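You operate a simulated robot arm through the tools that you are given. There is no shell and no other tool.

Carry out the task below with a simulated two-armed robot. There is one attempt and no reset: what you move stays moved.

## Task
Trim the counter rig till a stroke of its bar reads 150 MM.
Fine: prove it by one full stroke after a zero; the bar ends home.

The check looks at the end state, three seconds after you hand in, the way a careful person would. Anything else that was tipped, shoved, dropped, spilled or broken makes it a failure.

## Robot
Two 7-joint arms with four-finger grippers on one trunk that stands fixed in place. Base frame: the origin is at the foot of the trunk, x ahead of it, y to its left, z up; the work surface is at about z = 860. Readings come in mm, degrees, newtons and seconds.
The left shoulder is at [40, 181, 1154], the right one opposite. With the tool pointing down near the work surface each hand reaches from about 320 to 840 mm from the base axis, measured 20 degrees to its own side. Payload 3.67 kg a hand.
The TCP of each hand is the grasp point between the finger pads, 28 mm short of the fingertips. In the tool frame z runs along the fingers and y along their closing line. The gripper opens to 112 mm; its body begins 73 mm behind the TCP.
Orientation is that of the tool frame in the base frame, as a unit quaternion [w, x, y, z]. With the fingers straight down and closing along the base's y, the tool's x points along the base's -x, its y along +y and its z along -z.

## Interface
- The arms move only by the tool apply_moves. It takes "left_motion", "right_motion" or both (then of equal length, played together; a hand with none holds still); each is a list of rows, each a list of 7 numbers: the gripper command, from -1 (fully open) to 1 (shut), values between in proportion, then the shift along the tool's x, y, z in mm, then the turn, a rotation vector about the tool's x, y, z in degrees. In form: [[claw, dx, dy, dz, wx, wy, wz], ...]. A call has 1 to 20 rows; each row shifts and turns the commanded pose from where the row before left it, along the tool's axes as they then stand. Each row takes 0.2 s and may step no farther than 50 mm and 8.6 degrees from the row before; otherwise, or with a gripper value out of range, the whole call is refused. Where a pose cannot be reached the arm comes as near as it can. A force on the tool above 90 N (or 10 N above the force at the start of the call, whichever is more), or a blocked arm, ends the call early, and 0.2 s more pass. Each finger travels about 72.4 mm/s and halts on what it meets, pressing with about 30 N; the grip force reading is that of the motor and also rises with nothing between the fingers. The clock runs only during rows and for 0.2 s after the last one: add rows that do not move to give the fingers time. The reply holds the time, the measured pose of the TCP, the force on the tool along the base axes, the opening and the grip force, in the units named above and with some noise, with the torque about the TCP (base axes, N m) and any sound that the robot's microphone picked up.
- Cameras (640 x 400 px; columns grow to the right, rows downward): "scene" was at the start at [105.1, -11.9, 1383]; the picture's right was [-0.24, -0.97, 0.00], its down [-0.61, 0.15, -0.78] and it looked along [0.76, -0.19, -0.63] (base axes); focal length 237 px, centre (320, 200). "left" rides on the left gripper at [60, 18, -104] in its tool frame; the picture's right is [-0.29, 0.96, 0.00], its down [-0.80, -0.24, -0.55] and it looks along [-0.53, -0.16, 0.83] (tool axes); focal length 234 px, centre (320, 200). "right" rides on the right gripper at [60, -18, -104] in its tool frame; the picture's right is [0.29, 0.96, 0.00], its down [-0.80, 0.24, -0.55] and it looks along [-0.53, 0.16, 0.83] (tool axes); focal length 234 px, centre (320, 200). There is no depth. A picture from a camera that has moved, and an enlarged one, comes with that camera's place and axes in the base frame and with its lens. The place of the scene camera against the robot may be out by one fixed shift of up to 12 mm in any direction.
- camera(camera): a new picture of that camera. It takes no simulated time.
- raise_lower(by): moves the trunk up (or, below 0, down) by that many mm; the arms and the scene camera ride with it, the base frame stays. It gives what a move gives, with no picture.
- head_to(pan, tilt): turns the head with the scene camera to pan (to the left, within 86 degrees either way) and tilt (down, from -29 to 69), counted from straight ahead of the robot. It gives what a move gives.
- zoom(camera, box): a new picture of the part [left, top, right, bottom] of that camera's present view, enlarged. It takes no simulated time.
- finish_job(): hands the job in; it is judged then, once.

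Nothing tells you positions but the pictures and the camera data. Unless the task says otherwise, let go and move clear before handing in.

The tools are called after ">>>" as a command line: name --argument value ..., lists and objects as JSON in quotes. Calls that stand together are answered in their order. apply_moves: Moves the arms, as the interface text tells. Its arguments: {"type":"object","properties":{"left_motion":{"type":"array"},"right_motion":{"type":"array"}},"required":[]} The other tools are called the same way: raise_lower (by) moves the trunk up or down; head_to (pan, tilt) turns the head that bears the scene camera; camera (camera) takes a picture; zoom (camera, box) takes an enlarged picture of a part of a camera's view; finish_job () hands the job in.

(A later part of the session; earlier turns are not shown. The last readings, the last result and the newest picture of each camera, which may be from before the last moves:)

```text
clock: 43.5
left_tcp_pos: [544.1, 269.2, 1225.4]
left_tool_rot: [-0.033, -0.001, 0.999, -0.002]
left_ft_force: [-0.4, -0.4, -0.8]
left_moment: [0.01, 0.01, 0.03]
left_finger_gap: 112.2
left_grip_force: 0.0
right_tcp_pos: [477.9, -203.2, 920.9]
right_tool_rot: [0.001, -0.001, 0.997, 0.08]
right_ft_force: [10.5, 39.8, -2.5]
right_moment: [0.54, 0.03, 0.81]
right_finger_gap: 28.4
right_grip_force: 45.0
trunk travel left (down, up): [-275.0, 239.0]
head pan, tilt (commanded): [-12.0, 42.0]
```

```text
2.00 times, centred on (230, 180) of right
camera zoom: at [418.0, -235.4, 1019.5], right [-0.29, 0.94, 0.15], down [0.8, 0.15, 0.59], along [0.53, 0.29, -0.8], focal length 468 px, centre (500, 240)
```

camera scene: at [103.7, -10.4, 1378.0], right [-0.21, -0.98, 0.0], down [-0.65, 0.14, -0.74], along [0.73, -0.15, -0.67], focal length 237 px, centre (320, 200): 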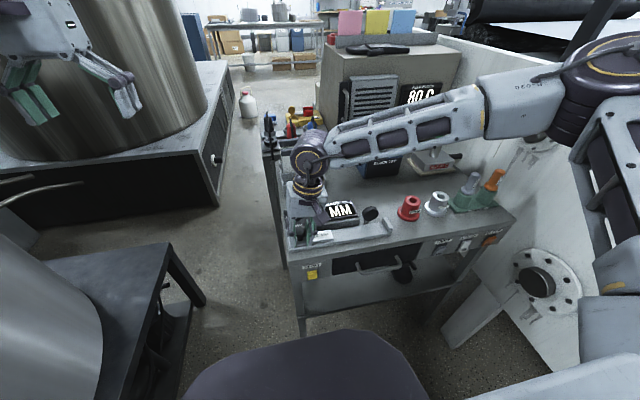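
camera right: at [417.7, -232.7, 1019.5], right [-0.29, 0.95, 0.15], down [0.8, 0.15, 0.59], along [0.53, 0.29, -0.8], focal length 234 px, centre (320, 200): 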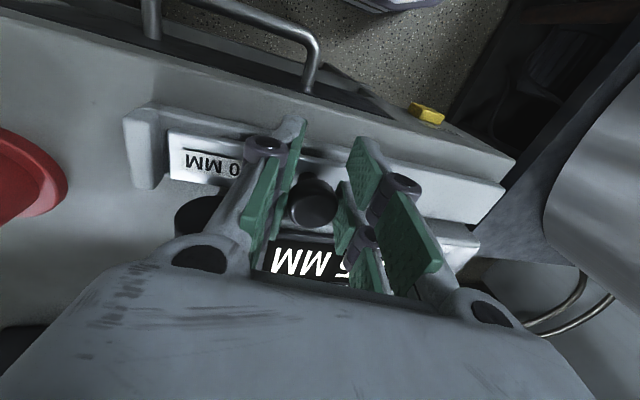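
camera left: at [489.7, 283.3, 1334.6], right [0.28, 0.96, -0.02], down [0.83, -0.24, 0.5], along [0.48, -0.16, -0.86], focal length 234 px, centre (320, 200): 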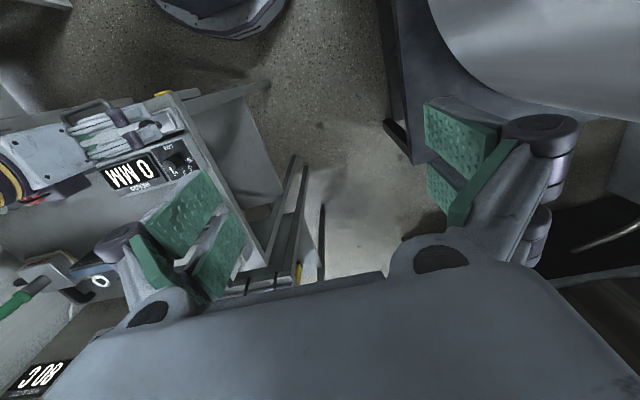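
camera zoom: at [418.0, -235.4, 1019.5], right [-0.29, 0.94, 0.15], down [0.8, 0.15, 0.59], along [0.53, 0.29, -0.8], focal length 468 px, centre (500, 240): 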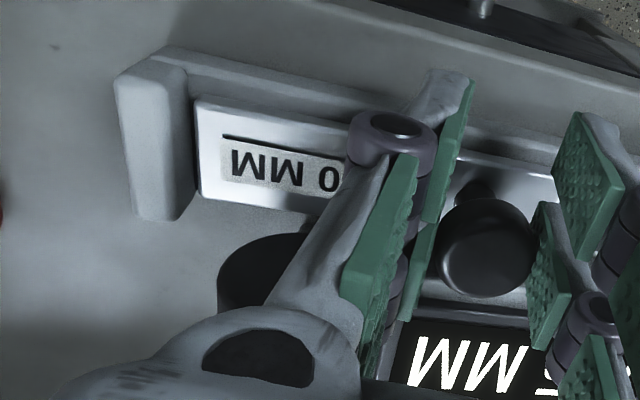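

The bar is at its stop and the stroke reads 155 MM, so the rig over-reads by 5. I'll bring the bar home and watch the display.

>>> apply_moves --right_motion '[[1, 0, 5, 0.8, 0, 0, 0], [1, 0, 9.88, 1.57, 0, 0, 0], [1, 0, 9.88, 1.57, 0, 0, 0], [1, 0, 9.88, 1.57, 0, 0, 0], [1, 0, 9.88, 1.57, 0, 0, 0], [1, 0, 9.88, 1.57, 0, 0, 0], [1, 0, 9.88, 1.57, 0, 0, 0], [1, 0, 9.88, 1.57, 0, 0, 0], [1, 0, 9.88, 1.57, 0, 0, 0], [1, 0, 9.88, 1.57, 0, 0, 0], [1, 0, 0, 0, 0, 0, 0]]'

>>> zoom --camera "left" --box '[0, 60, 240, 240]'

>>> zoom --camera "scene" --box '[270, 180, 410, 280]'

```text
clock: 46.0
left_tcp_pos: [542.6, 264.6, 1227.1]
left_tool_rot: [-0.032, -0.001, 0.999, -0.001]
left_ft_force: [-0.2, 0.0, -0.2]
left_moment: [0.0, 0.01, 0.01]
left_finger_gap: 111.8
left_grip_force: 0.1
right_tcp_pos: [477.0, -111.7, 920.3]
right_tool_rot: [-0.001, 0.0, 0.997, 0.079]
right_ft_force: [3.0, 0.9, 1.2]
right_moment: [0.15, -0.57, -0.08]
right_finger_gap: 28.3
right_grip_force: 45.1
trunk travel left (down, up): [-275.0, 239.0]
head pan, tilt (commanded): [-12.0, 42.0]
```

```text
2.22 times, centred on (120, 150) of left
camera zoom: at [489.9, 283.0, 1334.6], right [0.28, 0.96, -0.02], down [0.83, -0.24, 0.5], along [0.48, -0.16, -0.86], focal length 520 px, centre (764, 311)
```

zoom: 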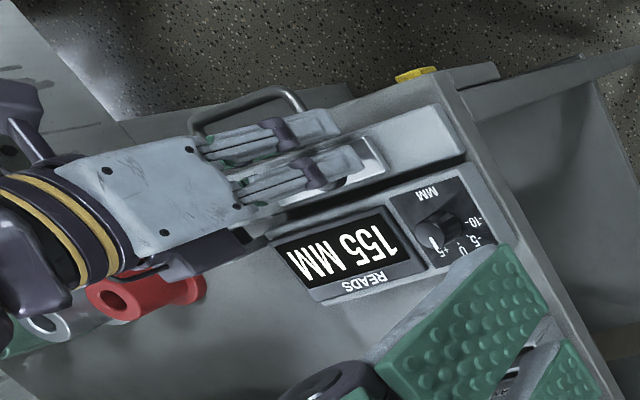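

```text
4.00 times, centred on (340, 230) of scene
camera zoom: at [103.8, -8.2, 1378.0], right [-0.21, -0.98, 0.0], down [-0.65, 0.14, -0.74], along [0.73, -0.15, -0.67], focal length 947 px, centre (240, 80)
```

zoom: 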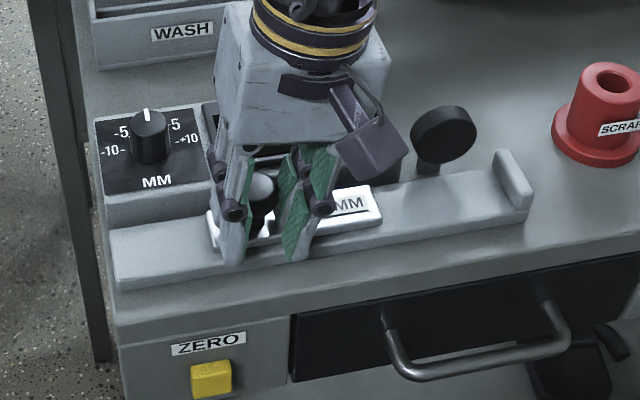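

The counter holds 155 on the way back, so it counts only the outward stroke. I continue home.

>>> apply_moves --right_motion '[[1, 0, 9.88, 1.57, 0, 0, 0], [1, 0, 9.88, 1.57, 0, 0, 0], [1, 0, 9.88, 1.57, 0, 0, 0], [1, 0, 9.88, 1.57, 0, 0, 0], [1, 0, 9.88, 1.57, 0, 0, 0], [1, 0, 4.94, 0.78, 0, 0, 0], [1, 0, 2.96, 0.47, 0, 0, 0], [1, 0, 2.96, 0.47, 0, 0, 0], [1, 0, 0, 0, 0, 0, 0]]'

>>> zoom --camera "left" --box '[0, 60, 240, 240]'

>>> zoom --camera "scene" --box '[270, 180, 410, 280]'

```text
clock: 48.0
left_tcp_pos: [540.7, 263.5, 1227.7]
left_tool_rot: [-0.031, -0.001, 1.0, 0.0]
left_ft_force: [0.1, 0.4, -0.4]
left_moment: [0.0, 0.02, 0.0]
left_finger_gap: 111.8
left_grip_force: 0.1
right_tcp_pos: [478.3, -52.4, 919.7]
right_tool_rot: [0.001, 0.001, 0.997, 0.079]
right_ft_force: [-0.1, -6.0, 21.4]
right_moment: [0.03, 0.14, -0.1]
right_finger_gap: 28.3
right_grip_force: 44.9
trunk travel left (down, up): [-275.0, 239.0]
head pan, tilt (commanded): [-12.0, 42.0]
```

```text
2.22 times, centred on (120, 150) of left
camera zoom: at [488.2, 282.3, 1335.5], right [0.29, 0.96, -0.02], down [0.83, -0.24, 0.5], along [0.48, -0.16, -0.86], focal length 520 px, centre (764, 311)
```

zoom: 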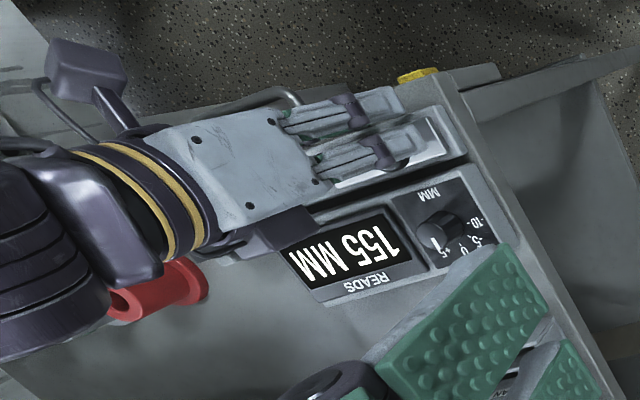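

```text
4.00 times, centred on (340, 230) of scene
camera zoom: at [101.9, -8.9, 1378.3], right [-0.21, -0.98, 0.0], down [-0.65, 0.14, -0.74], along [0.73, -0.15, -0.67], focal length 947 px, centre (240, 80)
```

zoom: 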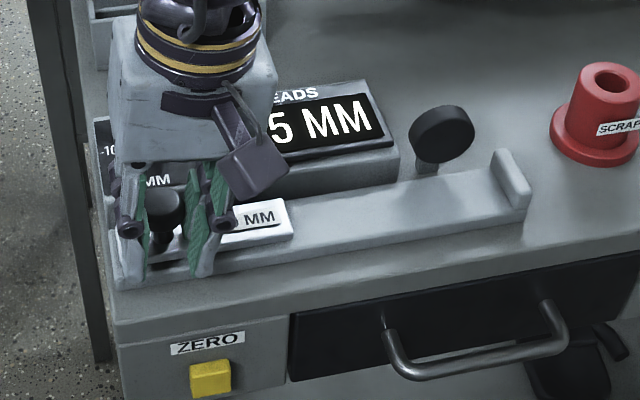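

The bar is home again and the counter still shows 155. I nudge it against the home stop, let go, and rise.

>>> apply_moves --right_motion '[[1, 0, 1.98, 0.31, 0, 0, 0], [1, 0, 1.98, 0.31, 0, 0, 0], [1, 0, 0, 0, 0, 0, 0]]'

>>> apply_moves --right_motion '[[0.1, 0, 0, 0, 0, 0, 0], [0.1, 0, 0, 0, 0, 0, 0], [0.1, 0, 0, 0, 0, 0, 0], [0.1, 0, 0, -20, 0, 0, 0], [0.1, 0, 0, -20, 0, 0, 0], [0.1, 0, 0, -20, 0, 0, 0], [0.1, 0, 0, 0, 0, 0, 0], [0.1, 0, 0, 0, 0, 0, 0]]'

>>> camera --camera "right"

>>> zoom --camera "left" --box '[0, 60, 240, 240]'

```text
clock: 48.8
left_tcp_pos: [540.7, 261.2, 1229.9]
left_tool_rot: [-0.031, -0.001, 1.0, 0.001]
left_ft_force: [0.4, -0.1, 0.2]
left_moment: [0.03, 0.01, -0.01]
left_finger_gap: 111.9
left_grip_force: 0.0
right_tcp_pos: [477.6, -52.6, 919.0]
right_tool_rot: [0.002, 0.001, 0.997, 0.08]
right_ft_force: [0.4, -34.4, 27.1]
right_moment: [-0.4, -0.61, -0.68]
right_finger_gap: 28.6
right_grip_force: 44.9
trunk travel left (down, up): [-275.0, 239.0]
head pan, tilt (commanded): [-12.0, 42.0]
```

```text
clock: 50.5
left_tcp_pos: [542.4, 264.8, 1227.4]
left_tool_rot: [-0.033, -0.001, 0.999, -0.001]
left_ft_force: [0.2, -0.6, -0.7]
left_moment: [0.03, -0.02, -0.01]
left_finger_gap: 112.2
left_grip_force: 0.1
right_tcp_pos: [476.6, -55.2, 978.4]
right_tool_rot: [0.0, 0.0, 0.997, 0.078]
right_ft_force: [0.3, 1.1, 0.2]
right_moment: [-0.02, 0.0, 0.01]
right_finger_gap: 50.4
right_grip_force: 0.1
trunk travel left (down, up): [-275.0, 239.0]
head pan, tilt (commanded): [-12.0, 42.0]
```

```text
taken
camera right: at [416.7, -88.5, 1077.4], right [-0.29, 0.95, 0.15], down [0.8, 0.15, 0.59], along [0.53, 0.29, -0.8], focal length 234 px, centre (320, 200)
```

right: 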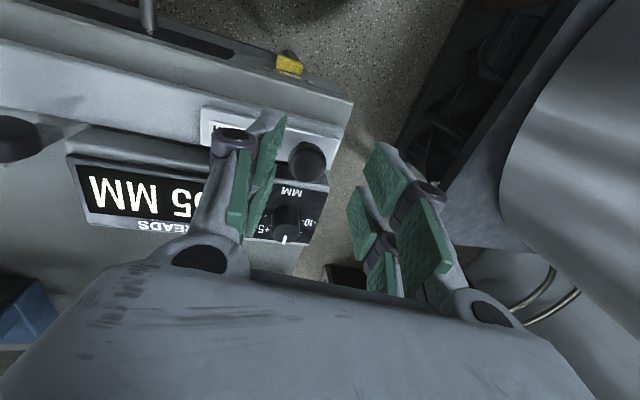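

```text
2.22 times, centred on (120, 150) of left
camera zoom: at [489.7, 283.0, 1334.7], right [0.28, 0.96, -0.02], down [0.83, -0.24, 0.5], along [0.48, -0.16, -0.86], focal length 520 px, centre (764, 311)
```

zoom: 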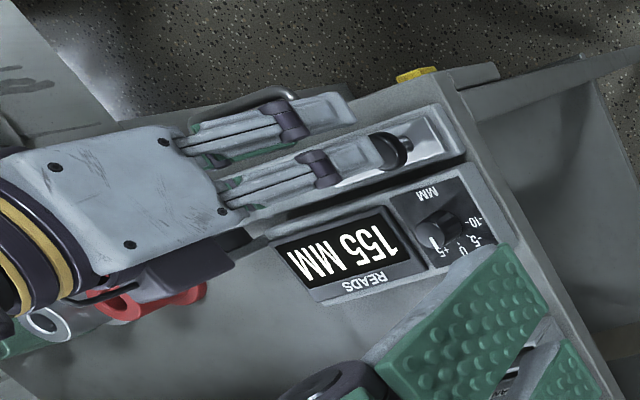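

The bar is home and free. Now a close look at the dial and its marks.

>>> zoom --camera "left" --box '[135, 130, 205, 185]'

>>> zoom --camera "right" --box '[240, 170, 340, 260]'

>>> zoom --camera "scene" --box '[270, 190, 350, 250]'

```text
7.27 times, centred on (170, 158) of left
camera zoom: at [489.7, 283.0, 1334.7], right [0.28, 0.96, -0.02], down [0.83, -0.24, 0.5], along [0.48, -0.16, -0.86], focal length 1703 px, centre (1411, 509)
```

zoom: 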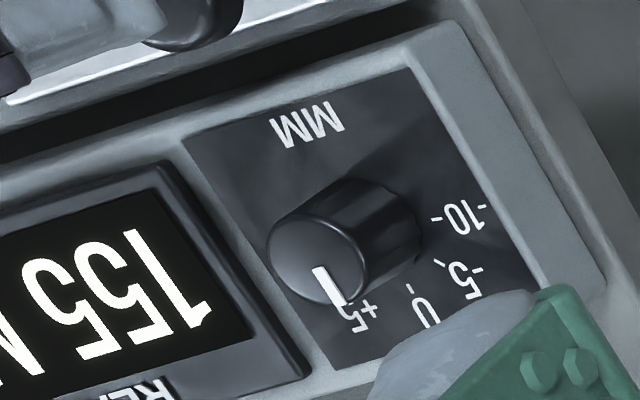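

```text
4.44 times, centred on (290, 215) of right
camera zoom: at [416.7, -88.5, 1077.4], right [-0.29, 0.95, 0.15], down [0.8, 0.15, 0.59], along [0.53, 0.29, -0.8], focal length 1041 px, centre (453, 133)
```

zoom: 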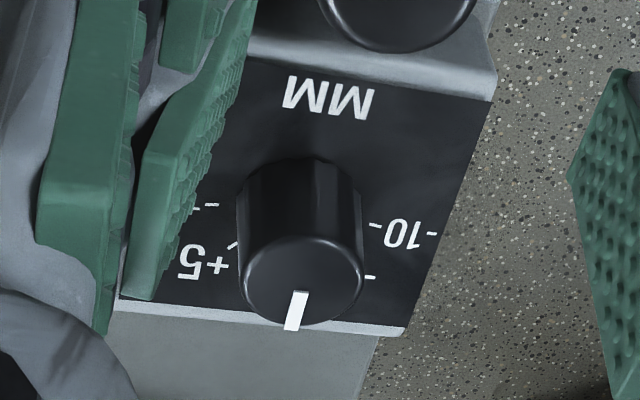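

```text
6.67 times, centred on (310, 220) of scene
camera zoom: at [103.6, -8.2, 1378.1], right [-0.21, -0.98, 0.0], down [-0.65, 0.14, -0.74], along [0.73, -0.15, -0.67], focal length 1578 px, centre (387, 67)
```

zoom: 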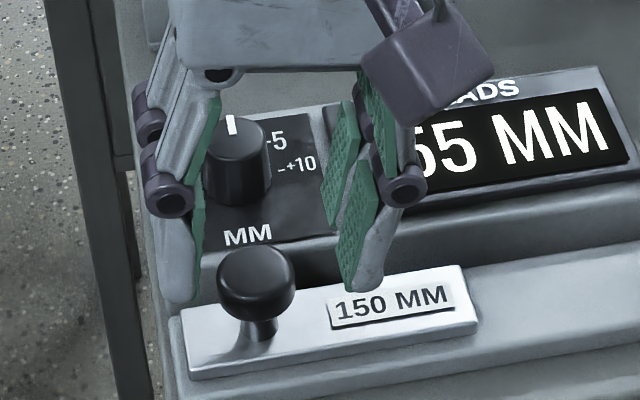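

From the marks, -5 lies about 40° to the left (counter-clockwise from above) of 0, around a dial axis near [565, -51]. I'll carry the hand above the dial with a 40 mm opening and check alignment.

>>> apply_moves --right_motion '[[0.286, -30, -2, -0.3, 0, 0, 0], [0.286, -30, -2, -0.3, 0, 0, 0], [0.286, -28.4, -2.1, -0.3, 0, 0, 0], [0.286, 0, 0, 0, 0, 0, 5], [0.286, 0, 0, 0, 0, 0, 5], [0.286, 0, 0, 0, 0, 0, 0], [0.286, 0, 0, 0, 0, 0, 0]]'

>>> camera --camera "right"

>>> zoom --camera "left" --box '[0, 60, 240, 240]'

>>> zoom --camera "scene" --box '[250, 140, 410, 260]'

```text
clock: 52.1
left_tcp_pos: [542.7, 264.6, 1227.7]
left_tool_rot: [-0.033, -0.002, 0.999, -0.001]
left_ft_force: [0.2, 0.2, -0.6]
left_moment: [0.0, -0.02, -0.01]
left_finger_gap: 111.9
left_grip_force: 0.1
right_tcp_pos: [560.0, -68.0, 981.9]
right_tool_rot: [-0.006, 0.087, 0.993, 0.079]
right_ft_force: [0.4, -0.8, 0.0]
right_moment: [0.02, -0.01, 0.0]
right_finger_gap: 40.0
right_grip_force: 0.1
right hand out of reach, approached as far as the arm can: row 3
trunk travel left (down, up): [-275.0, 239.0]
head pan, tilt (commanded): [-12.0, 42.0]
```

```text
taken
camera right: at [499.2, -90.8, 1081.5], right [-0.12, 0.98, 0.16], down [0.83, 0.01, 0.56], along [0.55, 0.2, -0.81], focal length 234 px, centre (320, 200)
```

right: 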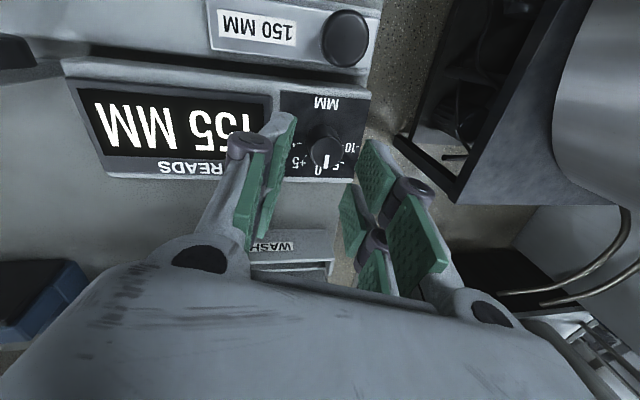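

```text
2.22 times, centred on (120, 150) of left
camera zoom: at [489.6, 283.1, 1334.7], right [0.28, 0.96, -0.02], down [0.83, -0.24, 0.5], along [0.48, -0.16, -0.86], focal length 520 px, centre (764, 311)
```

zoom: 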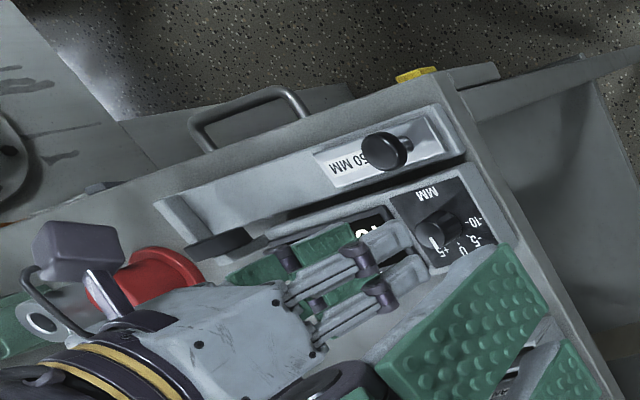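

```text
3.33 times, centred on (330, 200) of scene
camera zoom: at [103.6, -8.1, 1378.1], right [-0.21, -0.98, 0.0], down [-0.65, 0.14, -0.74], along [0.73, -0.15, -0.67], focal length 789 px, centre (287, 200)
```

zoom: 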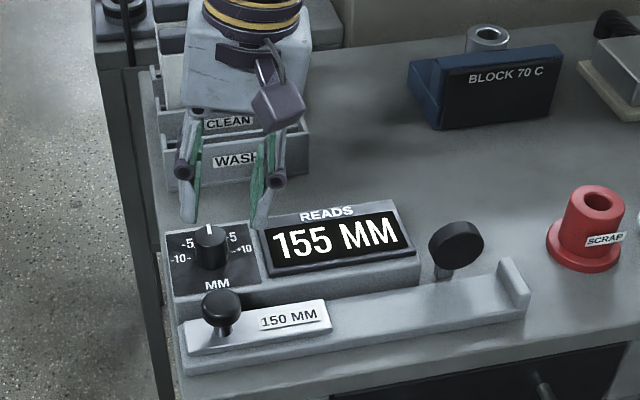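

At this reach the arm is near its inward limit again. I'll test how far the hand can yaw here, since with the fingers closing along x I can grip the dial with the outer finger pair.

>>> apply_moves --right_motion '[[0.286, 0, 0, 0, 0, 0, -8], [0.286, 0, 0, 0, 0, 0, -8], [0.286, 0, 0, 0, 0, 0, -8], [0.286, 0, 0, 0, 0, 0, -8], [0.286, 0, 0, 0, 0, 0, -8], [0.286, 0, 0, 0, 0, 0, -8], [0.286, 0, 0, 0, 0, 0, -8], [0.286, 0, 0, 0, 0, 0, -8], [0.286, 0, 0, 0, 0, 0, -8], [0.286, 0, 0, 0, 0, 0, 0]]'

>>> camera --camera "right"

>>> camera --camera "scene"

```text
clock: 54.4
left_tcp_pos: [542.8, 264.6, 1227.1]
left_tool_rot: [-0.033, -0.001, 0.999, -0.001]
left_ft_force: [0.9, 0.8, 0.1]
left_moment: [0.03, 0.03, 0.0]
left_finger_gap: 112.0
left_grip_force: 0.1
right_tcp_pos: [502.1, -38.9, 979.7]
right_tool_rot: [0.046, -0.504, 0.86, 0.061]
right_ft_force: [-0.1, -0.9, 0.0]
right_moment: [0.0, -0.02, -0.01]
right_finger_gap: 40.1
right_grip_force: 0.1
right hand out of reach, approached as far as the arm can: row 8, 9
trunk travel left (down, up): [-275.0, 239.0]
head pan, tilt (commanded): [-12.0, 42.0]
```

```text
taken
camera right: at [487.7, -113.8, 1072.5], right [-0.98, 0.21, 0.02], down [0.17, 0.72, 0.67], along [0.13, 0.66, -0.74], focal length 234 px, centre (320, 200)
```

right: 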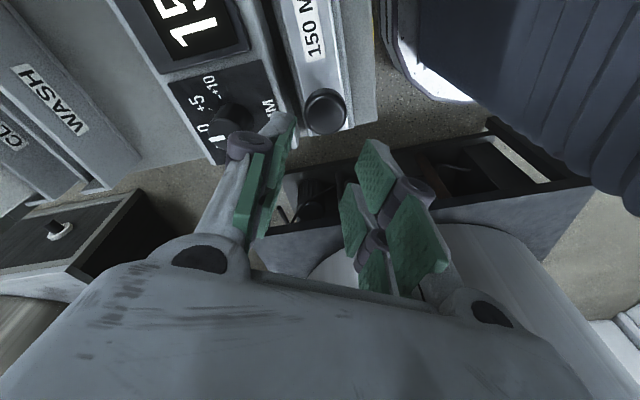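

```text
taken
camera scene: at [104.7, -8.7, 1378.0], right [-0.21, -0.98, 0.0], down [-0.66, 0.14, -0.74], along [0.73, -0.15, -0.67], focal length 237 px, centre (320, 200)
```

scene: 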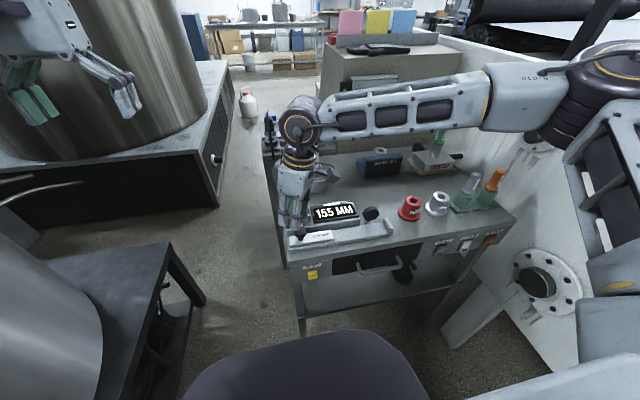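

The hand can yaw only to about -50° there. I'll undo the yaw and test whether a higher trunk gives the arm more inward reach.

>>> apply_moves --right_motion '[[0.286, 0, 0, 0, 0, 0, 8.5], [0.286, 0, 0, 0, 0, 0, 8.5], [0.286, 0, 0, 0, 0, 0, 8.5], [0.286, 0, 0, 0, 0, 0, 8.5], [0.286, 0, 0, 0, 0, 0, 8.5], [0.286, 0, 0, 0, 0, 0, 8.5], [0.286, 0, 0, 0, 0, 0, 8.5], [0.286, 0, 0, 0, 0, 0, 0]]'

>>> raise_lower --by 150

>>> apply_moves --right_motion '[[0.286, -20, 0, 40, 4.5, 0, 0], [0.286, -20, 0, 40, 4.5, 0, 0], [0.286, -20, 0, 40, 0, 0, 0], [0.286, 0, 0, 30, 0, 0, 0], [0.286, 0, 0, 0, 0, 0, 0], [0.286, 0, 0, 0, 0, 0, 0]]'

>>> camera --camera "scene"

```text
clock: 56.1
left_tcp_pos: [541.3, 264.2, 1226.6]
left_tool_rot: [-0.032, -0.002, 0.999, -0.001]
left_ft_force: [0.4, -0.3, -0.3]
left_moment: [-0.01, -0.01, -0.03]
left_finger_gap: 111.9
left_grip_force: 0.1
right_tcp_pos: [502.0, -38.7, 979.5]
right_tool_rot: [0.001, -0.021, 0.997, 0.079]
right_ft_force: [0.5, -0.5, -0.4]
right_moment: [-0.02, 0.0, 0.01]
right_finger_gap: 40.1
right_grip_force: 0.1
trunk travel left (down, up): [-275.0, 239.0]
head pan, tilt (commanded): [-12.0, 42.0]
```

```text
clock: 57.9
left_tcp_pos: [543.2, 264.9, 1377.4]
left_tool_rot: [-0.033, -0.002, 0.999, -0.001]
left_ft_force: [0.1, -0.3, 0.0]
left_moment: [-0.01, 0.0, -0.01]
left_finger_gap: 111.9
left_grip_force: 0.0
right_tcp_pos: [501.9, -38.3, 1129.8]
right_tool_rot: [0.002, -0.022, 0.997, 0.08]
right_ft_force: [0.2, -0.6, -0.3]
right_moment: [-0.03, 0.04, 0.02]
right_finger_gap: 40.1
right_grip_force: 0.1
trunk travel left (down, up): [-425.0, 89.0]
head pan, tilt (commanded): [-12.0, 42.0]
```

```text
clock: 59.3
left_tcp_pos: [541.7, 265.3, 1377.2]
left_tool_rot: [-0.032, -0.001, 0.999, -0.001]
left_ft_force: [0.5, -0.1, -0.3]
left_moment: [0.01, 0.0, 0.01]
left_finger_gap: 111.9
left_grip_force: 0.1
right_tcp_pos: [516.0, -115.2, 1012.8]
right_tool_rot: [0.005, -0.022, 1.0, 0.001]
right_ft_force: [0.1, 0.1, -0.1]
right_moment: [-0.01, -0.01, 0.01]
right_finger_gap: 40.0
right_grip_force: 0.1
right hand out of reach, approached as far as the arm can: row 1, 2, 3, 4
trunk travel left (down, up): [-425.0, 89.0]
head pan, tilt (commanded): [-12.0, 42.0]
```

```text
taken
camera scene: at [103.9, -8.2, 1528.0], right [-0.21, -0.98, 0.0], down [-0.65, 0.14, -0.74], along [0.73, -0.15, -0.67], focal length 237 px, centre (320, 200)
```

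scene: 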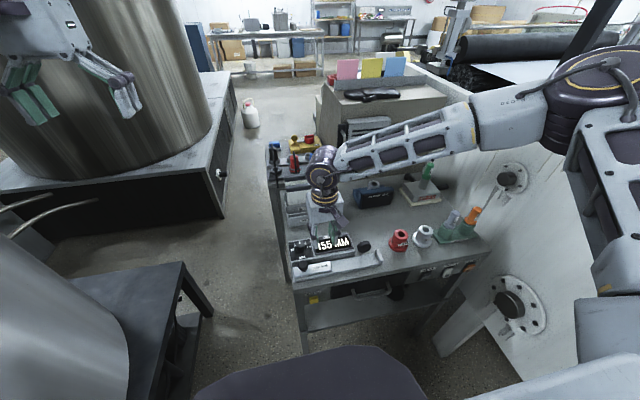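

A higher trunk is worse; the arm needs the shoulder lower. I'll raise the hand first, then lower the trunk to about -110, and test the reach above the dial with the hand upright.

>>> apply_moves --right_motion '[[0.286, 0, 0, -40, 0, 0, 0], [0.286, 0, 0, -40, 0, 0, 0], [0.286, 0, 0, -40, 0, 0, 0], [0.286, 0, 0, -40, 0, 0, 0], [0.286, 0, 0, -40, 0, 0, 0], [0.286, 0, 0, -30, 0, 0, 0], [0.286, 0, 0, 0, 0, 0, 0]]'

>>> raise_lower --by -150

>>> raise_lower --by -110

>>> apply_moves --right_motion '[[0.286, -17, 20, 0, 0, 0, 0], [0.286, -17, 20, 0, 0, 0, 0], [0.286, -16, 22, 0, 0, 0, 0], [0.286, 0, 0, 0, 0, 0, 0], [0.286, 0, 0, 0, 0, 0, 0]]'

>>> camera --camera "right"

```text
clock: 60.9
left_tcp_pos: [542.8, 264.6, 1377.5]
left_tool_rot: [-0.031, -0.002, 1.0, 0.0]
left_ft_force: [0.4, 0.8, -0.9]
left_moment: [0.03, 0.02, -0.01]
left_finger_gap: 112.2
left_grip_force: 0.0
right_tcp_pos: [513.7, -117.4, 1245.1]
right_tool_rot: [0.004, -0.022, 1.0, 0.001]
right_ft_force: [0.1, -0.2, 0.8]
right_moment: [0.03, 0.02, -0.03]
right_finger_gap: 40.3
right_grip_force: 0.0
trunk travel left (down, up): [-425.0, 89.0]
head pan, tilt (commanded): [-12.0, 42.0]
```

```text
clock: 62.6
left_tcp_pos: [542.3, 265.3, 1228.9]
left_tool_rot: [-0.033, -0.002, 0.999, -0.001]
left_ft_force: [0.5, 0.6, 0.0]
left_moment: [-0.02, 0.04, 0.0]
left_finger_gap: 111.8
left_grip_force: 0.1
right_tcp_pos: [512.9, -116.5, 1094.4]
right_tool_rot: [0.004, -0.022, 1.0, 0.001]
right_ft_force: [0.6, -0.7, -0.2]
right_moment: [0.01, 0.05, -0.01]
right_finger_gap: 39.9
right_grip_force: 0.0
trunk travel left (down, up): [-275.0, 239.0]
head pan, tilt (commanded): [-12.0, 42.0]
```

```text
clock: 64.1
left_tcp_pos: [540.9, 264.3, 1117.7]
left_tool_rot: [-0.032, -0.002, 0.999, -0.001]
left_ft_force: [-0.2, -0.8, 0.4]
left_moment: [0.01, -0.01, 0.01]
left_finger_gap: 111.8
left_grip_force: 0.1
right_tcp_pos: [512.9, -115.1, 985.8]
right_tool_rot: [0.005, -0.021, 1.0, 0.002]
right_ft_force: [0.1, -0.6, 0.4]
right_moment: [0.0, 0.01, 0.0]
right_finger_gap: 40.0
right_grip_force: 0.0
trunk travel left (down, up): [-165.0, 349.0]
head pan, tilt (commanded): [-12.0, 42.0]
```

```text
clock: 65.3
left_tcp_pos: [542.1, 265.1, 1117.5]
left_tool_rot: [-0.032, -0.001, 0.999, -0.001]
left_ft_force: [0.0, 0.1, 0.1]
left_moment: [-0.02, 0.01, 0.01]
left_finger_gap: 112.1
left_grip_force: 0.1
right_tcp_pos: [539.3, -83.0, 986.1]
right_tool_rot: [0.004, -0.023, 1.0, 0.002]
right_ft_force: [0.0, -0.5, -0.1]
right_moment: [0.0, 0.04, 0.03]
right_finger_gap: 39.7
right_grip_force: 0.2
right hand out of reach, approached as far as the arm can: row 2, 3
trunk travel left (down, up): [-165.0, 349.0]
head pan, tilt (commanded): [-12.0, 42.0]
```

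```text
taken
camera right: at [479.7, -102.5, 1088.9], right [-0.33, 0.94, 0.0], down [0.78, 0.27, 0.56], along [0.53, 0.19, -0.83], focal length 234 px, centre (320, 200)
```

right: 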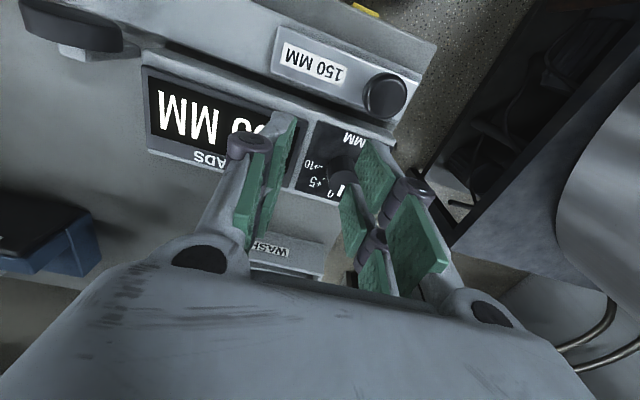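

The limit is on the wrist's place, so I'll tilt the hand 12° forward and 7° sideways; that keeps the wrist back and right while the fingers reach the dial. Still at a safe height.

>>> apply_moves --right_motion '[[0.286, 0, 0, 0, 0, -6, 0], [0.286, 0, 0, 0, 0, -6, 0], [0.286, 0, 0, 0, -7, 0, 0], [0.286, -4.9, 11.1, 5.5, 0, 0, 0], [0.286, -4.9, 11.2, 5.5, 0, 0, 0], [0.286, 0, 0, 0, 0, 0, 0], [0.286, 0, 0, 0, 0, 0, 0]]'

>>> camera --camera "right"

>>> zoom --camera "left" --box '[0, 60, 240, 260]'

>>> zoom --camera "scene" --box '[250, 130, 410, 250]'

```text
clock: 66.9
left_tcp_pos: [542.0, 265.0, 1117.9]
left_tool_rot: [-0.032, -0.002, 0.999, -0.001]
left_ft_force: [0.2, -0.2, 0.0]
left_moment: [-0.01, 0.02, 0.0]
left_finger_gap: 111.8
left_grip_force: 0.1
right_tcp_pos: [549.0, -59.7, 978.2]
right_tool_rot: [0.106, -0.028, 0.992, 0.064]
right_ft_force: [0.1, 0.0, 0.4]
right_moment: [-0.01, 0.02, -0.02]
right_finger_gap: 39.9
right_grip_force: 0.0
trunk travel left (down, up): [-165.0, 349.0]
head pan, tilt (commanded): [-12.0, 42.0]
```

```text
taken
camera right: at [470.9, -92.1, 1063.5], right [-0.35, 0.94, 0.05], down [0.65, 0.2, 0.74], along [0.68, 0.29, -0.67], focal length 234 px, centre (320, 200)
```

right: 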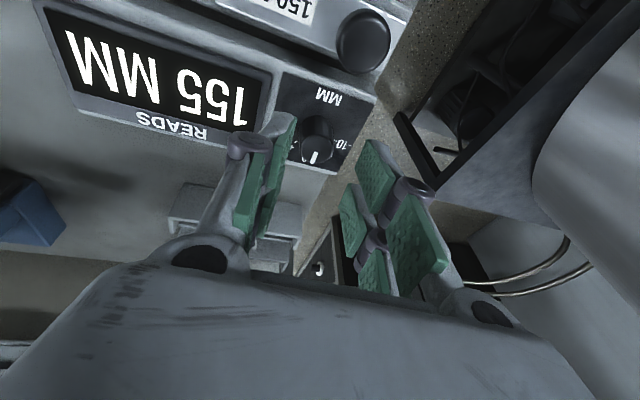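

```text
2.00 times, centred on (120, 160) of left
camera zoom: at [489.7, 283.3, 1225.0], right [0.28, 0.96, -0.02], down [0.83, -0.24, 0.5], along [0.48, -0.16, -0.86], focal length 468 px, centre (720, 280)
```

zoom: 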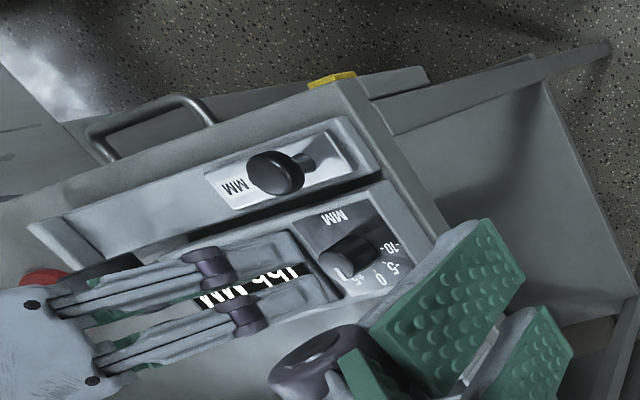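

```text
3.33 times, centred on (330, 190) of scene
camera zoom: at [103.6, -7.9, 1268.5], right [-0.21, -0.98, 0.0], down [-0.65, 0.14, -0.74], along [0.73, -0.15, -0.67], focal length 789 px, centre (287, 233)
```

zoom: 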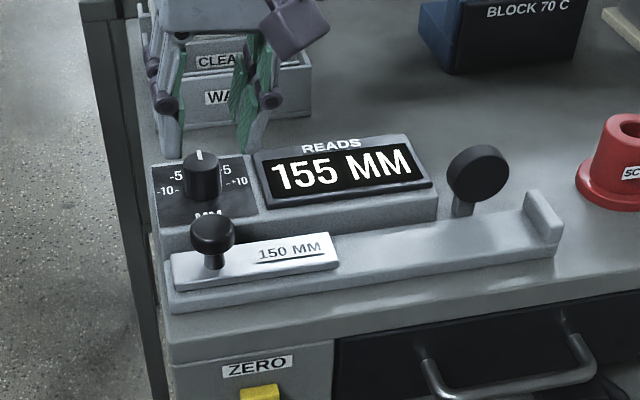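

The tilted pose is reachable and the tool axis points at the dial. I check alignment with an enlarged view before descending.

>>> zoom --camera "right" --box '[240, 80, 400, 220]'

>>> zoom --camera "left" --box '[110, 150, 230, 230]'

```text
2.86 times, centred on (320, 150) of right
camera zoom: at [470.9, -92.1, 1063.5], right [-0.35, 0.94, 0.05], down [0.65, 0.2, 0.74], along [0.68, 0.29, -0.67], focal length 669 px, centre (320, 343)
```

zoom: 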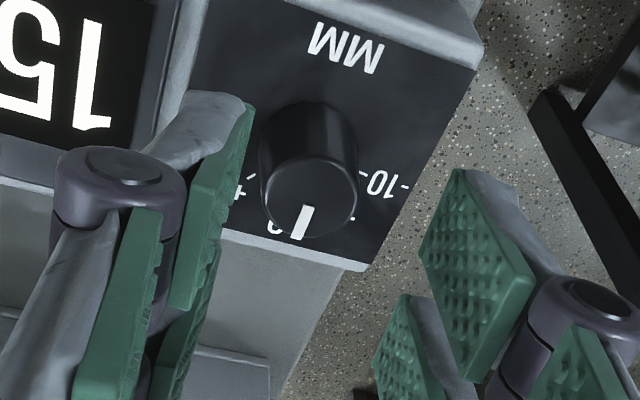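

```text
5.00 times, centred on (170, 190) of left
camera zoom: at [489.7, 283.3, 1225.0], right [0.28, 0.96, -0.02], down [0.83, -0.24, 0.5], along [0.48, -0.16, -0.86], focal length 1171 px, centre (1070, 250)
```

zoom: 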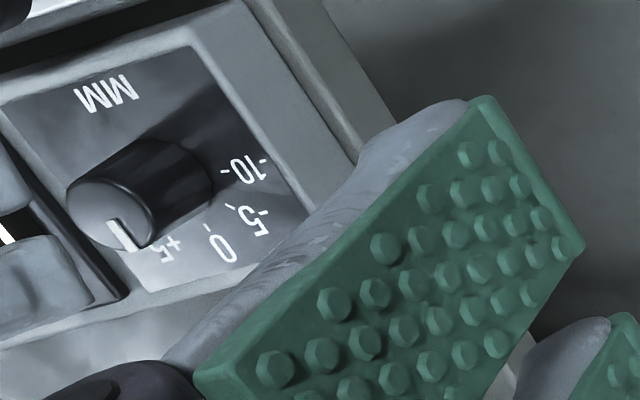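

Alignment is within about 2 mm. I descend along the tool axis so the pads straddle the dial.

>>> apply_moves --right_motion '[[0.286, 0, -0.5, 15, 0, 0, 0], [0.286, 0, -0.5, 15, 0, 0, 0], [0.286, 0, -0.5, 10, 0, 0, 0], [0.286, 0, -0.5, 9, 0, 0, 0], [0.286, 0, 0, 0, 0, 0, 0], [0.286, 0, 0, 0, 0, 0, 0]]'

>>> zoom --camera "right" --box '[200, 60, 440, 260]'

>>> zoom --camera "left" --box '[40, 110, 240, 240]'

>>> zoom --camera "scene" --box '[260, 130, 380, 220]'

```text
clock: 68.3
left_tcp_pos: [542.6, 265.4, 1118.1]
left_tool_rot: [-0.032, -0.002, 0.999, -0.001]
left_ft_force: [-0.3, 0.6, -0.1]
left_moment: [-0.04, -0.01, -0.02]
left_finger_gap: 111.9
left_grip_force: 0.1
right_tcp_pos: [558.8, -51.7, 931.0]
right_tool_rot: [0.106, -0.029, 0.992, 0.064]
right_ft_force: [-0.5, -0.5, 0.2]
right_moment: [-0.03, -0.01, 0.0]
right_finger_gap: 39.9
right_grip_force: 0.0
trunk travel left (down, up): [-165.0, 349.0]
head pan, tilt (commanded): [-12.0, 42.0]
```

```text
2.00 times, centred on (320, 160) of right
camera zoom: at [481.4, -85.4, 1015.2], right [-0.35, 0.94, 0.05], down [0.65, 0.2, 0.74], along [0.68, 0.29, -0.67], focal length 468 px, centre (320, 280)
```

zoom: 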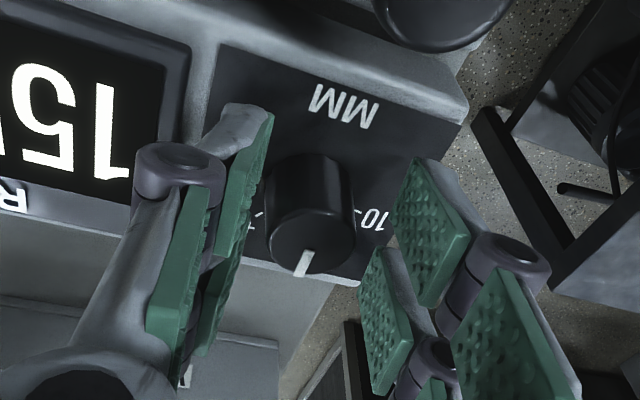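

```text
3.08 times, centred on (140, 175) of left
camera zoom: at [489.8, 283.0, 1225.0], right [0.28, 0.96, -0.02], down [0.83, -0.24, 0.5], along [0.48, -0.16, -0.86], focal length 720 px, centre (874, 277)
```

zoom: 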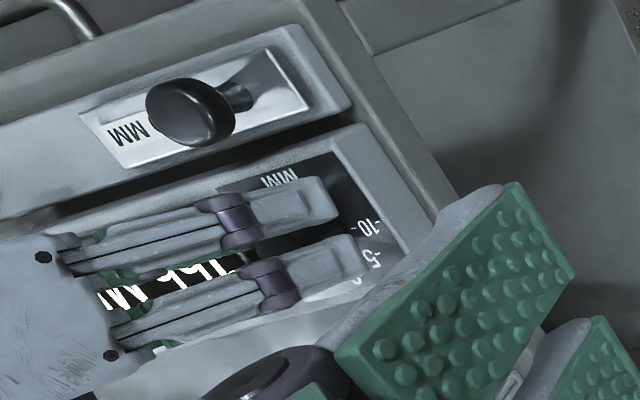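

```text
4.44 times, centred on (320, 175) of scene
camera zoom: at [103.7, -8.2, 1268.4], right [-0.21, -0.98, 0.0], down [-0.65, 0.14, -0.74], along [0.73, -0.15, -0.67], focal length 1052 px, centre (320, 311)
```

zoom: 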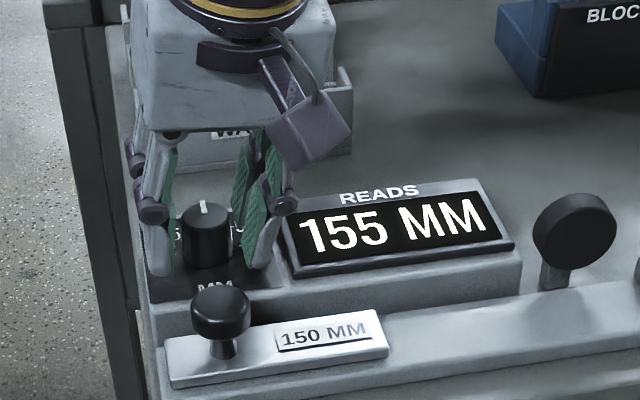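

The dial stands between the pads, about 3.5 mm toward the right finger. I shift and close on it.

>>> apply_moves --right_motion '[[0.286, 0, -3.5, 0, 0, 0, 0], [0.286, 0, 0, 0, 0, 0, 0], [1, 0, 0, 0, 0, 0, 0], [1, 0, 0, 0, 0, 0, 0], [1, 0, 0, 0, 0, 0, 0]]'

>>> zoom --camera "right" --box '[200, 60, 440, 260]'

>>> zoom --camera "scene" --box '[260, 130, 380, 220]'

```text
clock: 69.5
left_tcp_pos: [542.9, 265.8, 1117.3]
left_tool_rot: [-0.032, 0.0, 0.999, -0.001]
left_ft_force: [0.0, -0.3, 0.0]
left_moment: [0.0, 0.01, 0.01]
left_finger_gap: 111.7
left_grip_force: 0.1
right_tcp_pos: [559.7, -55.3, 931.0]
right_tool_rot: [0.107, -0.029, 0.992, 0.064]
right_ft_force: [1.9, 16.8, -1.8]
right_moment: [0.01, -0.09, 0.14]
right_finger_gap: 26.6
right_grip_force: 45.7
trunk travel left (down, up): [-165.0, 349.0]
head pan, tilt (commanded): [-12.0, 42.0]
```

```text
2.00 times, centred on (320, 160) of right
camera zoom: at [481.9, -87.6, 1015.0], right [-0.35, 0.94, 0.05], down [0.65, 0.2, 0.74], along [0.68, 0.29, -0.67], focal length 468 px, centre (320, 280)
```

zoom: 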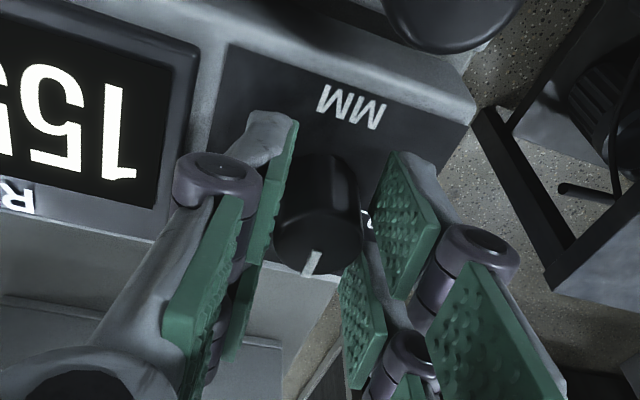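

```text
4.44 times, centred on (320, 175) of scene
camera zoom: at [103.8, -6.0, 1268.5], right [-0.21, -0.98, 0.0], down [-0.66, 0.14, -0.74], along [0.73, -0.15, -0.67], focal length 1052 px, centre (320, 311)
```

zoom: 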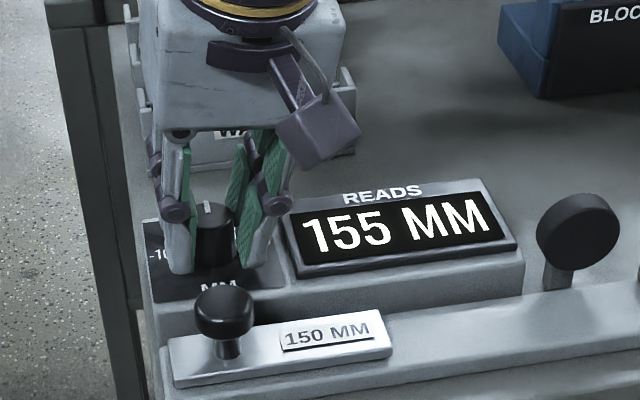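

The pads hold the dial (gap 26.6 mm). I turn it counter-clockwise about 20° first and check.

>>> apply_moves --right_motion '[[1, 0, 1, 0, 0, 0, -5], [1, 0, 0, 0, 0, 0, -5], [1, 0, 0, 0, 0, 0, -5], [1, 0, 0, 0, 0, 0, -5], [1, 0, 0, 0, 0, 0, 0], [1, 0, 0, 0, 0, 0, 0]]'

>>> zoom --camera "right" --box '[200, 60, 440, 260]'

>>> zoom --camera "scene" --box '[260, 130, 380, 220]'

```text
clock: 70.9
left_tcp_pos: [542.4, 267.0, 1116.8]
left_tool_rot: [-0.032, -0.002, 0.999, -0.001]
left_ft_force: [0.5, 0.0, -0.1]
left_moment: [-0.02, 0.01, -0.01]
left_finger_gap: 111.9
left_grip_force: 0.0
right_tcp_pos: [560.6, -55.9, 930.4]
right_tool_rot: [0.117, -0.2, 0.972, 0.043]
right_ft_force: [2.2, 12.0, -4.6]
right_moment: [-0.26, -0.36, 0.05]
right_finger_gap: 25.4
right_grip_force: 45.1
trunk travel left (down, up): [-165.0, 349.0]
head pan, tilt (commanded): [-12.0, 42.0]
```

```text
2.00 times, centred on (320, 160) of right
camera zoom: at [493.8, -106.6, 1014.9], right [-0.64, 0.77, -0.03], down [0.5, 0.45, 0.74], along [0.58, 0.46, -0.67], focal length 468 px, centre (320, 280)
```

zoom: 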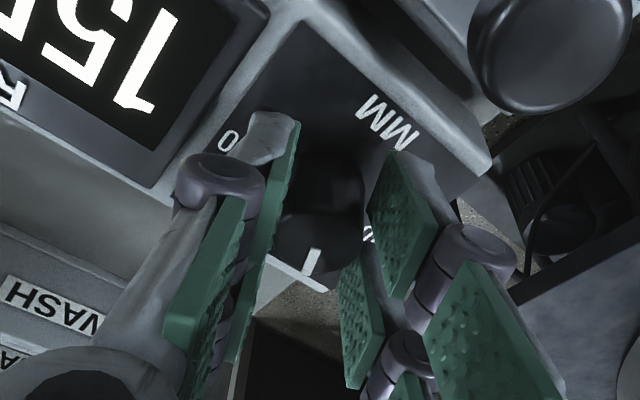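

```text
4.44 times, centred on (320, 175) of scene
camera zoom: at [104.1, -6.8, 1268.4], right [-0.21, -0.98, 0.0], down [-0.66, 0.14, -0.74], along [0.73, -0.15, -0.67], focal length 1052 px, centre (320, 311)
```

zoom: 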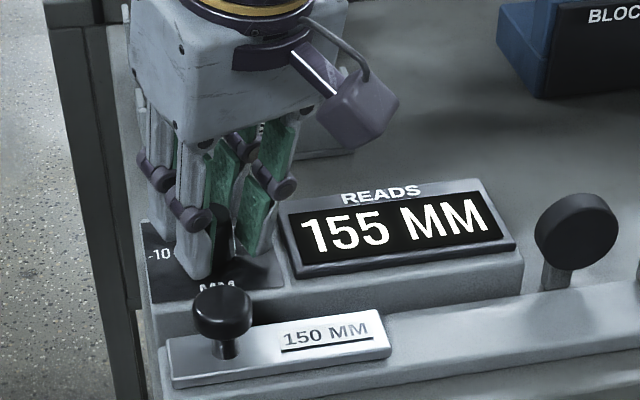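

The dial turns with the hand (the marker stays fixed between the pads). Another 20°.

>>> apply_moves --right_motion '[[1, 0, 0, 0, 0, 0, -5], [1, 0, 0, 0, 0, 0, -5], [1, 0, 0, 0, 0, 0, -5], [1, 0, 0, 0, 0, 0, -5], [1, 0, 0, 0, 0, 0, 0], [1, 0, 0, 0, 0, 0, 0]]'

>>> zoom --camera "right" --box '[200, 60, 440, 260]'

>>> zoom --camera "scene" --box '[260, 130, 380, 220]'

>>> zoom --camera "left" --box '[40, 110, 240, 240]'

```text
clock: 72.3
left_tcp_pos: [543.8, 266.0, 1116.7]
left_tool_rot: [-0.032, -0.001, 0.999, -0.001]
left_ft_force: [0.0, 0.6, -0.1]
left_moment: [0.0, -0.01, 0.02]
left_finger_gap: 112.0
left_grip_force: 0.0
right_tcp_pos: [560.2, -55.3, 931.1]
right_tool_rot: [0.122, -0.366, 0.922, 0.022]
right_ft_force: [8.1, 3.9, 5.7]
right_moment: [0.72, -0.04, -0.02]
right_finger_gap: 25.1
right_grip_force: 45.2
trunk travel left (down, up): [-165.0, 349.0]
head pan, tilt (commanded): [-12.0, 42.0]
```

```text
2.00 times, centred on (320, 160) of right
camera zoom: at [510.4, -121.2, 1016.7], right [-0.85, 0.51, -0.12], down [0.28, 0.64, 0.72], along [0.44, 0.58, -0.68], focal length 468 px, centre (320, 280)
```

zoom: 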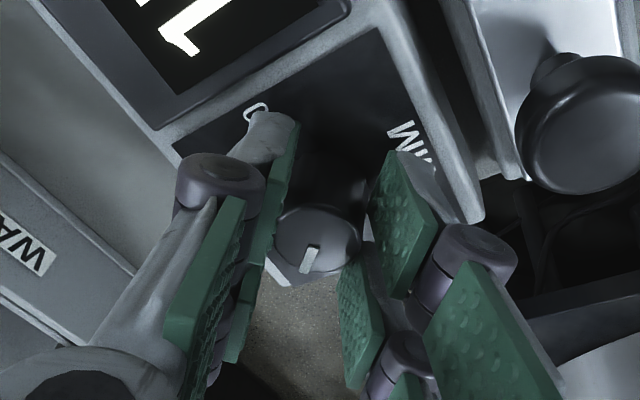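

```text
4.44 times, centred on (320, 175) of scene
camera zoom: at [104.1, -7.9, 1268.5], right [-0.21, -0.98, 0.0], down [-0.66, 0.14, -0.74], along [0.73, -0.15, -0.67], focal length 1052 px, centre (320, 311)
```

zoom: 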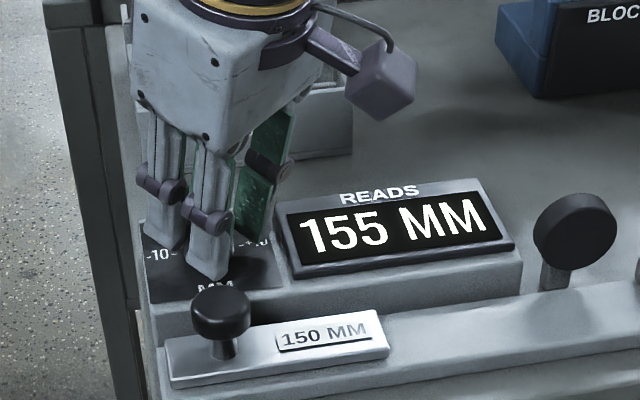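

```text
3.08 times, centred on (140, 175) of left
camera zoom: at [490.2, 283.3, 1224.8], right [0.28, 0.96, -0.02], down [0.83, -0.24, 0.5], along [0.48, -0.16, -0.86], focal length 720 px, centre (874, 277)
```

zoom: 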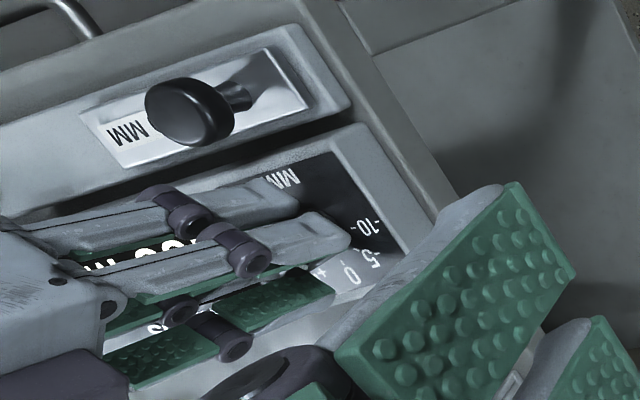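

The hand has turned 40° with the dial. I let go, back off along the tool axis and look at the pointer.

>>> apply_moves --right_motion '[[0.286, 0, 0, 0, 0, 0, 0], [0.286, 0, 0, 0, 0, 0, 0], [0.286, 0, 0, 0, 0, 0, 0], [0.286, 0, 0, -20, 0, 0, 0], [0.286, 0, 0, -20, 0, 0, 0], [0.286, 0, 0, -20, 0, 0, 0], [0.286, 0, 0, 0, 0, 0, 0]]'

>>> camera --camera "right"

>>> zoom --camera "scene" --box '[260, 130, 380, 220]'

>>> zoom --camera "left" --box '[90, 150, 190, 220]'

```text
clock: 73.9
left_tcp_pos: [543.3, 264.8, 1118.1]
left_tool_rot: [-0.032, -0.002, 0.999, -0.002]
left_ft_force: [0.3, -0.1, 0.5]
left_moment: [-0.03, 0.02, 0.0]
left_finger_gap: 112.0
left_grip_force: 0.1
right_tcp_pos: [548.2, -65.1, 988.9]
right_tool_rot: [0.121, -0.365, 0.923, 0.024]
right_ft_force: [0.4, 0.3, -0.1]
right_moment: [-0.01, 0.03, 0.0]
right_finger_gap: 39.9
right_grip_force: 0.1
trunk travel left (down, up): [-165.0, 349.0]
head pan, tilt (commanded): [-12.0, 42.0]
```

```text
taken
camera right: at [497.6, -130.6, 1075.6], right [-0.85, 0.51, -0.11], down [0.28, 0.64, 0.72], along [0.44, 0.58, -0.69], focal length 234 px, centre (320, 200)
```

right: 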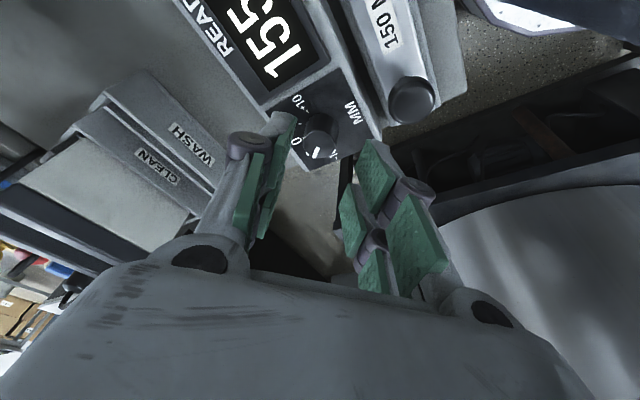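

```text
4.44 times, centred on (320, 175) of scene
camera zoom: at [104.0, -8.2, 1268.4], right [-0.21, -0.98, 0.0], down [-0.66, 0.14, -0.74], along [0.73, -0.15, -0.67], focal length 1052 px, centre (320, 311)
```

zoom: 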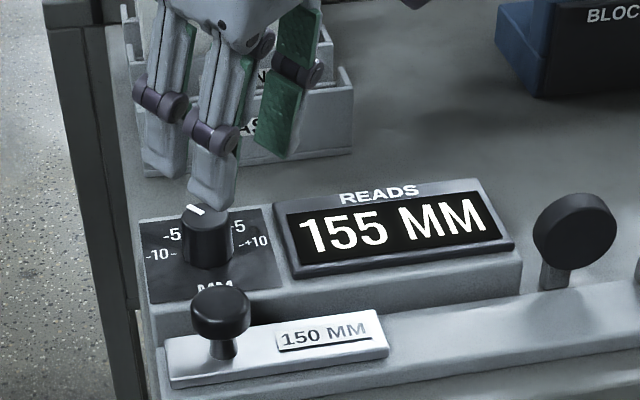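

```text
5.71 times, centred on (140, 185) of left
camera zoom: at [490.1, 283.0, 1224.9], right [0.28, 0.96, -0.02], down [0.83, -0.24, 0.5], along [0.48, -0.16, -0.86], focal length 1338 px, centre (1349, 286)
```

zoom: 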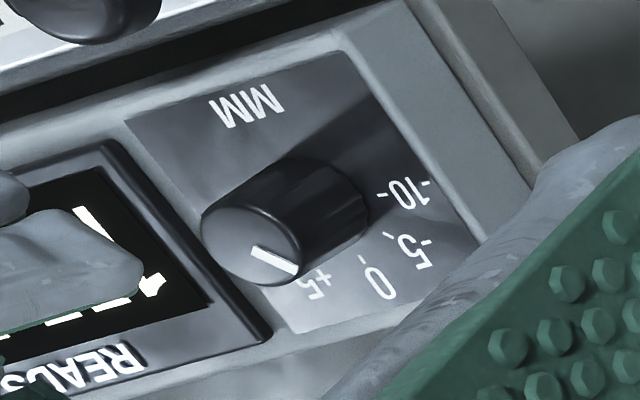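

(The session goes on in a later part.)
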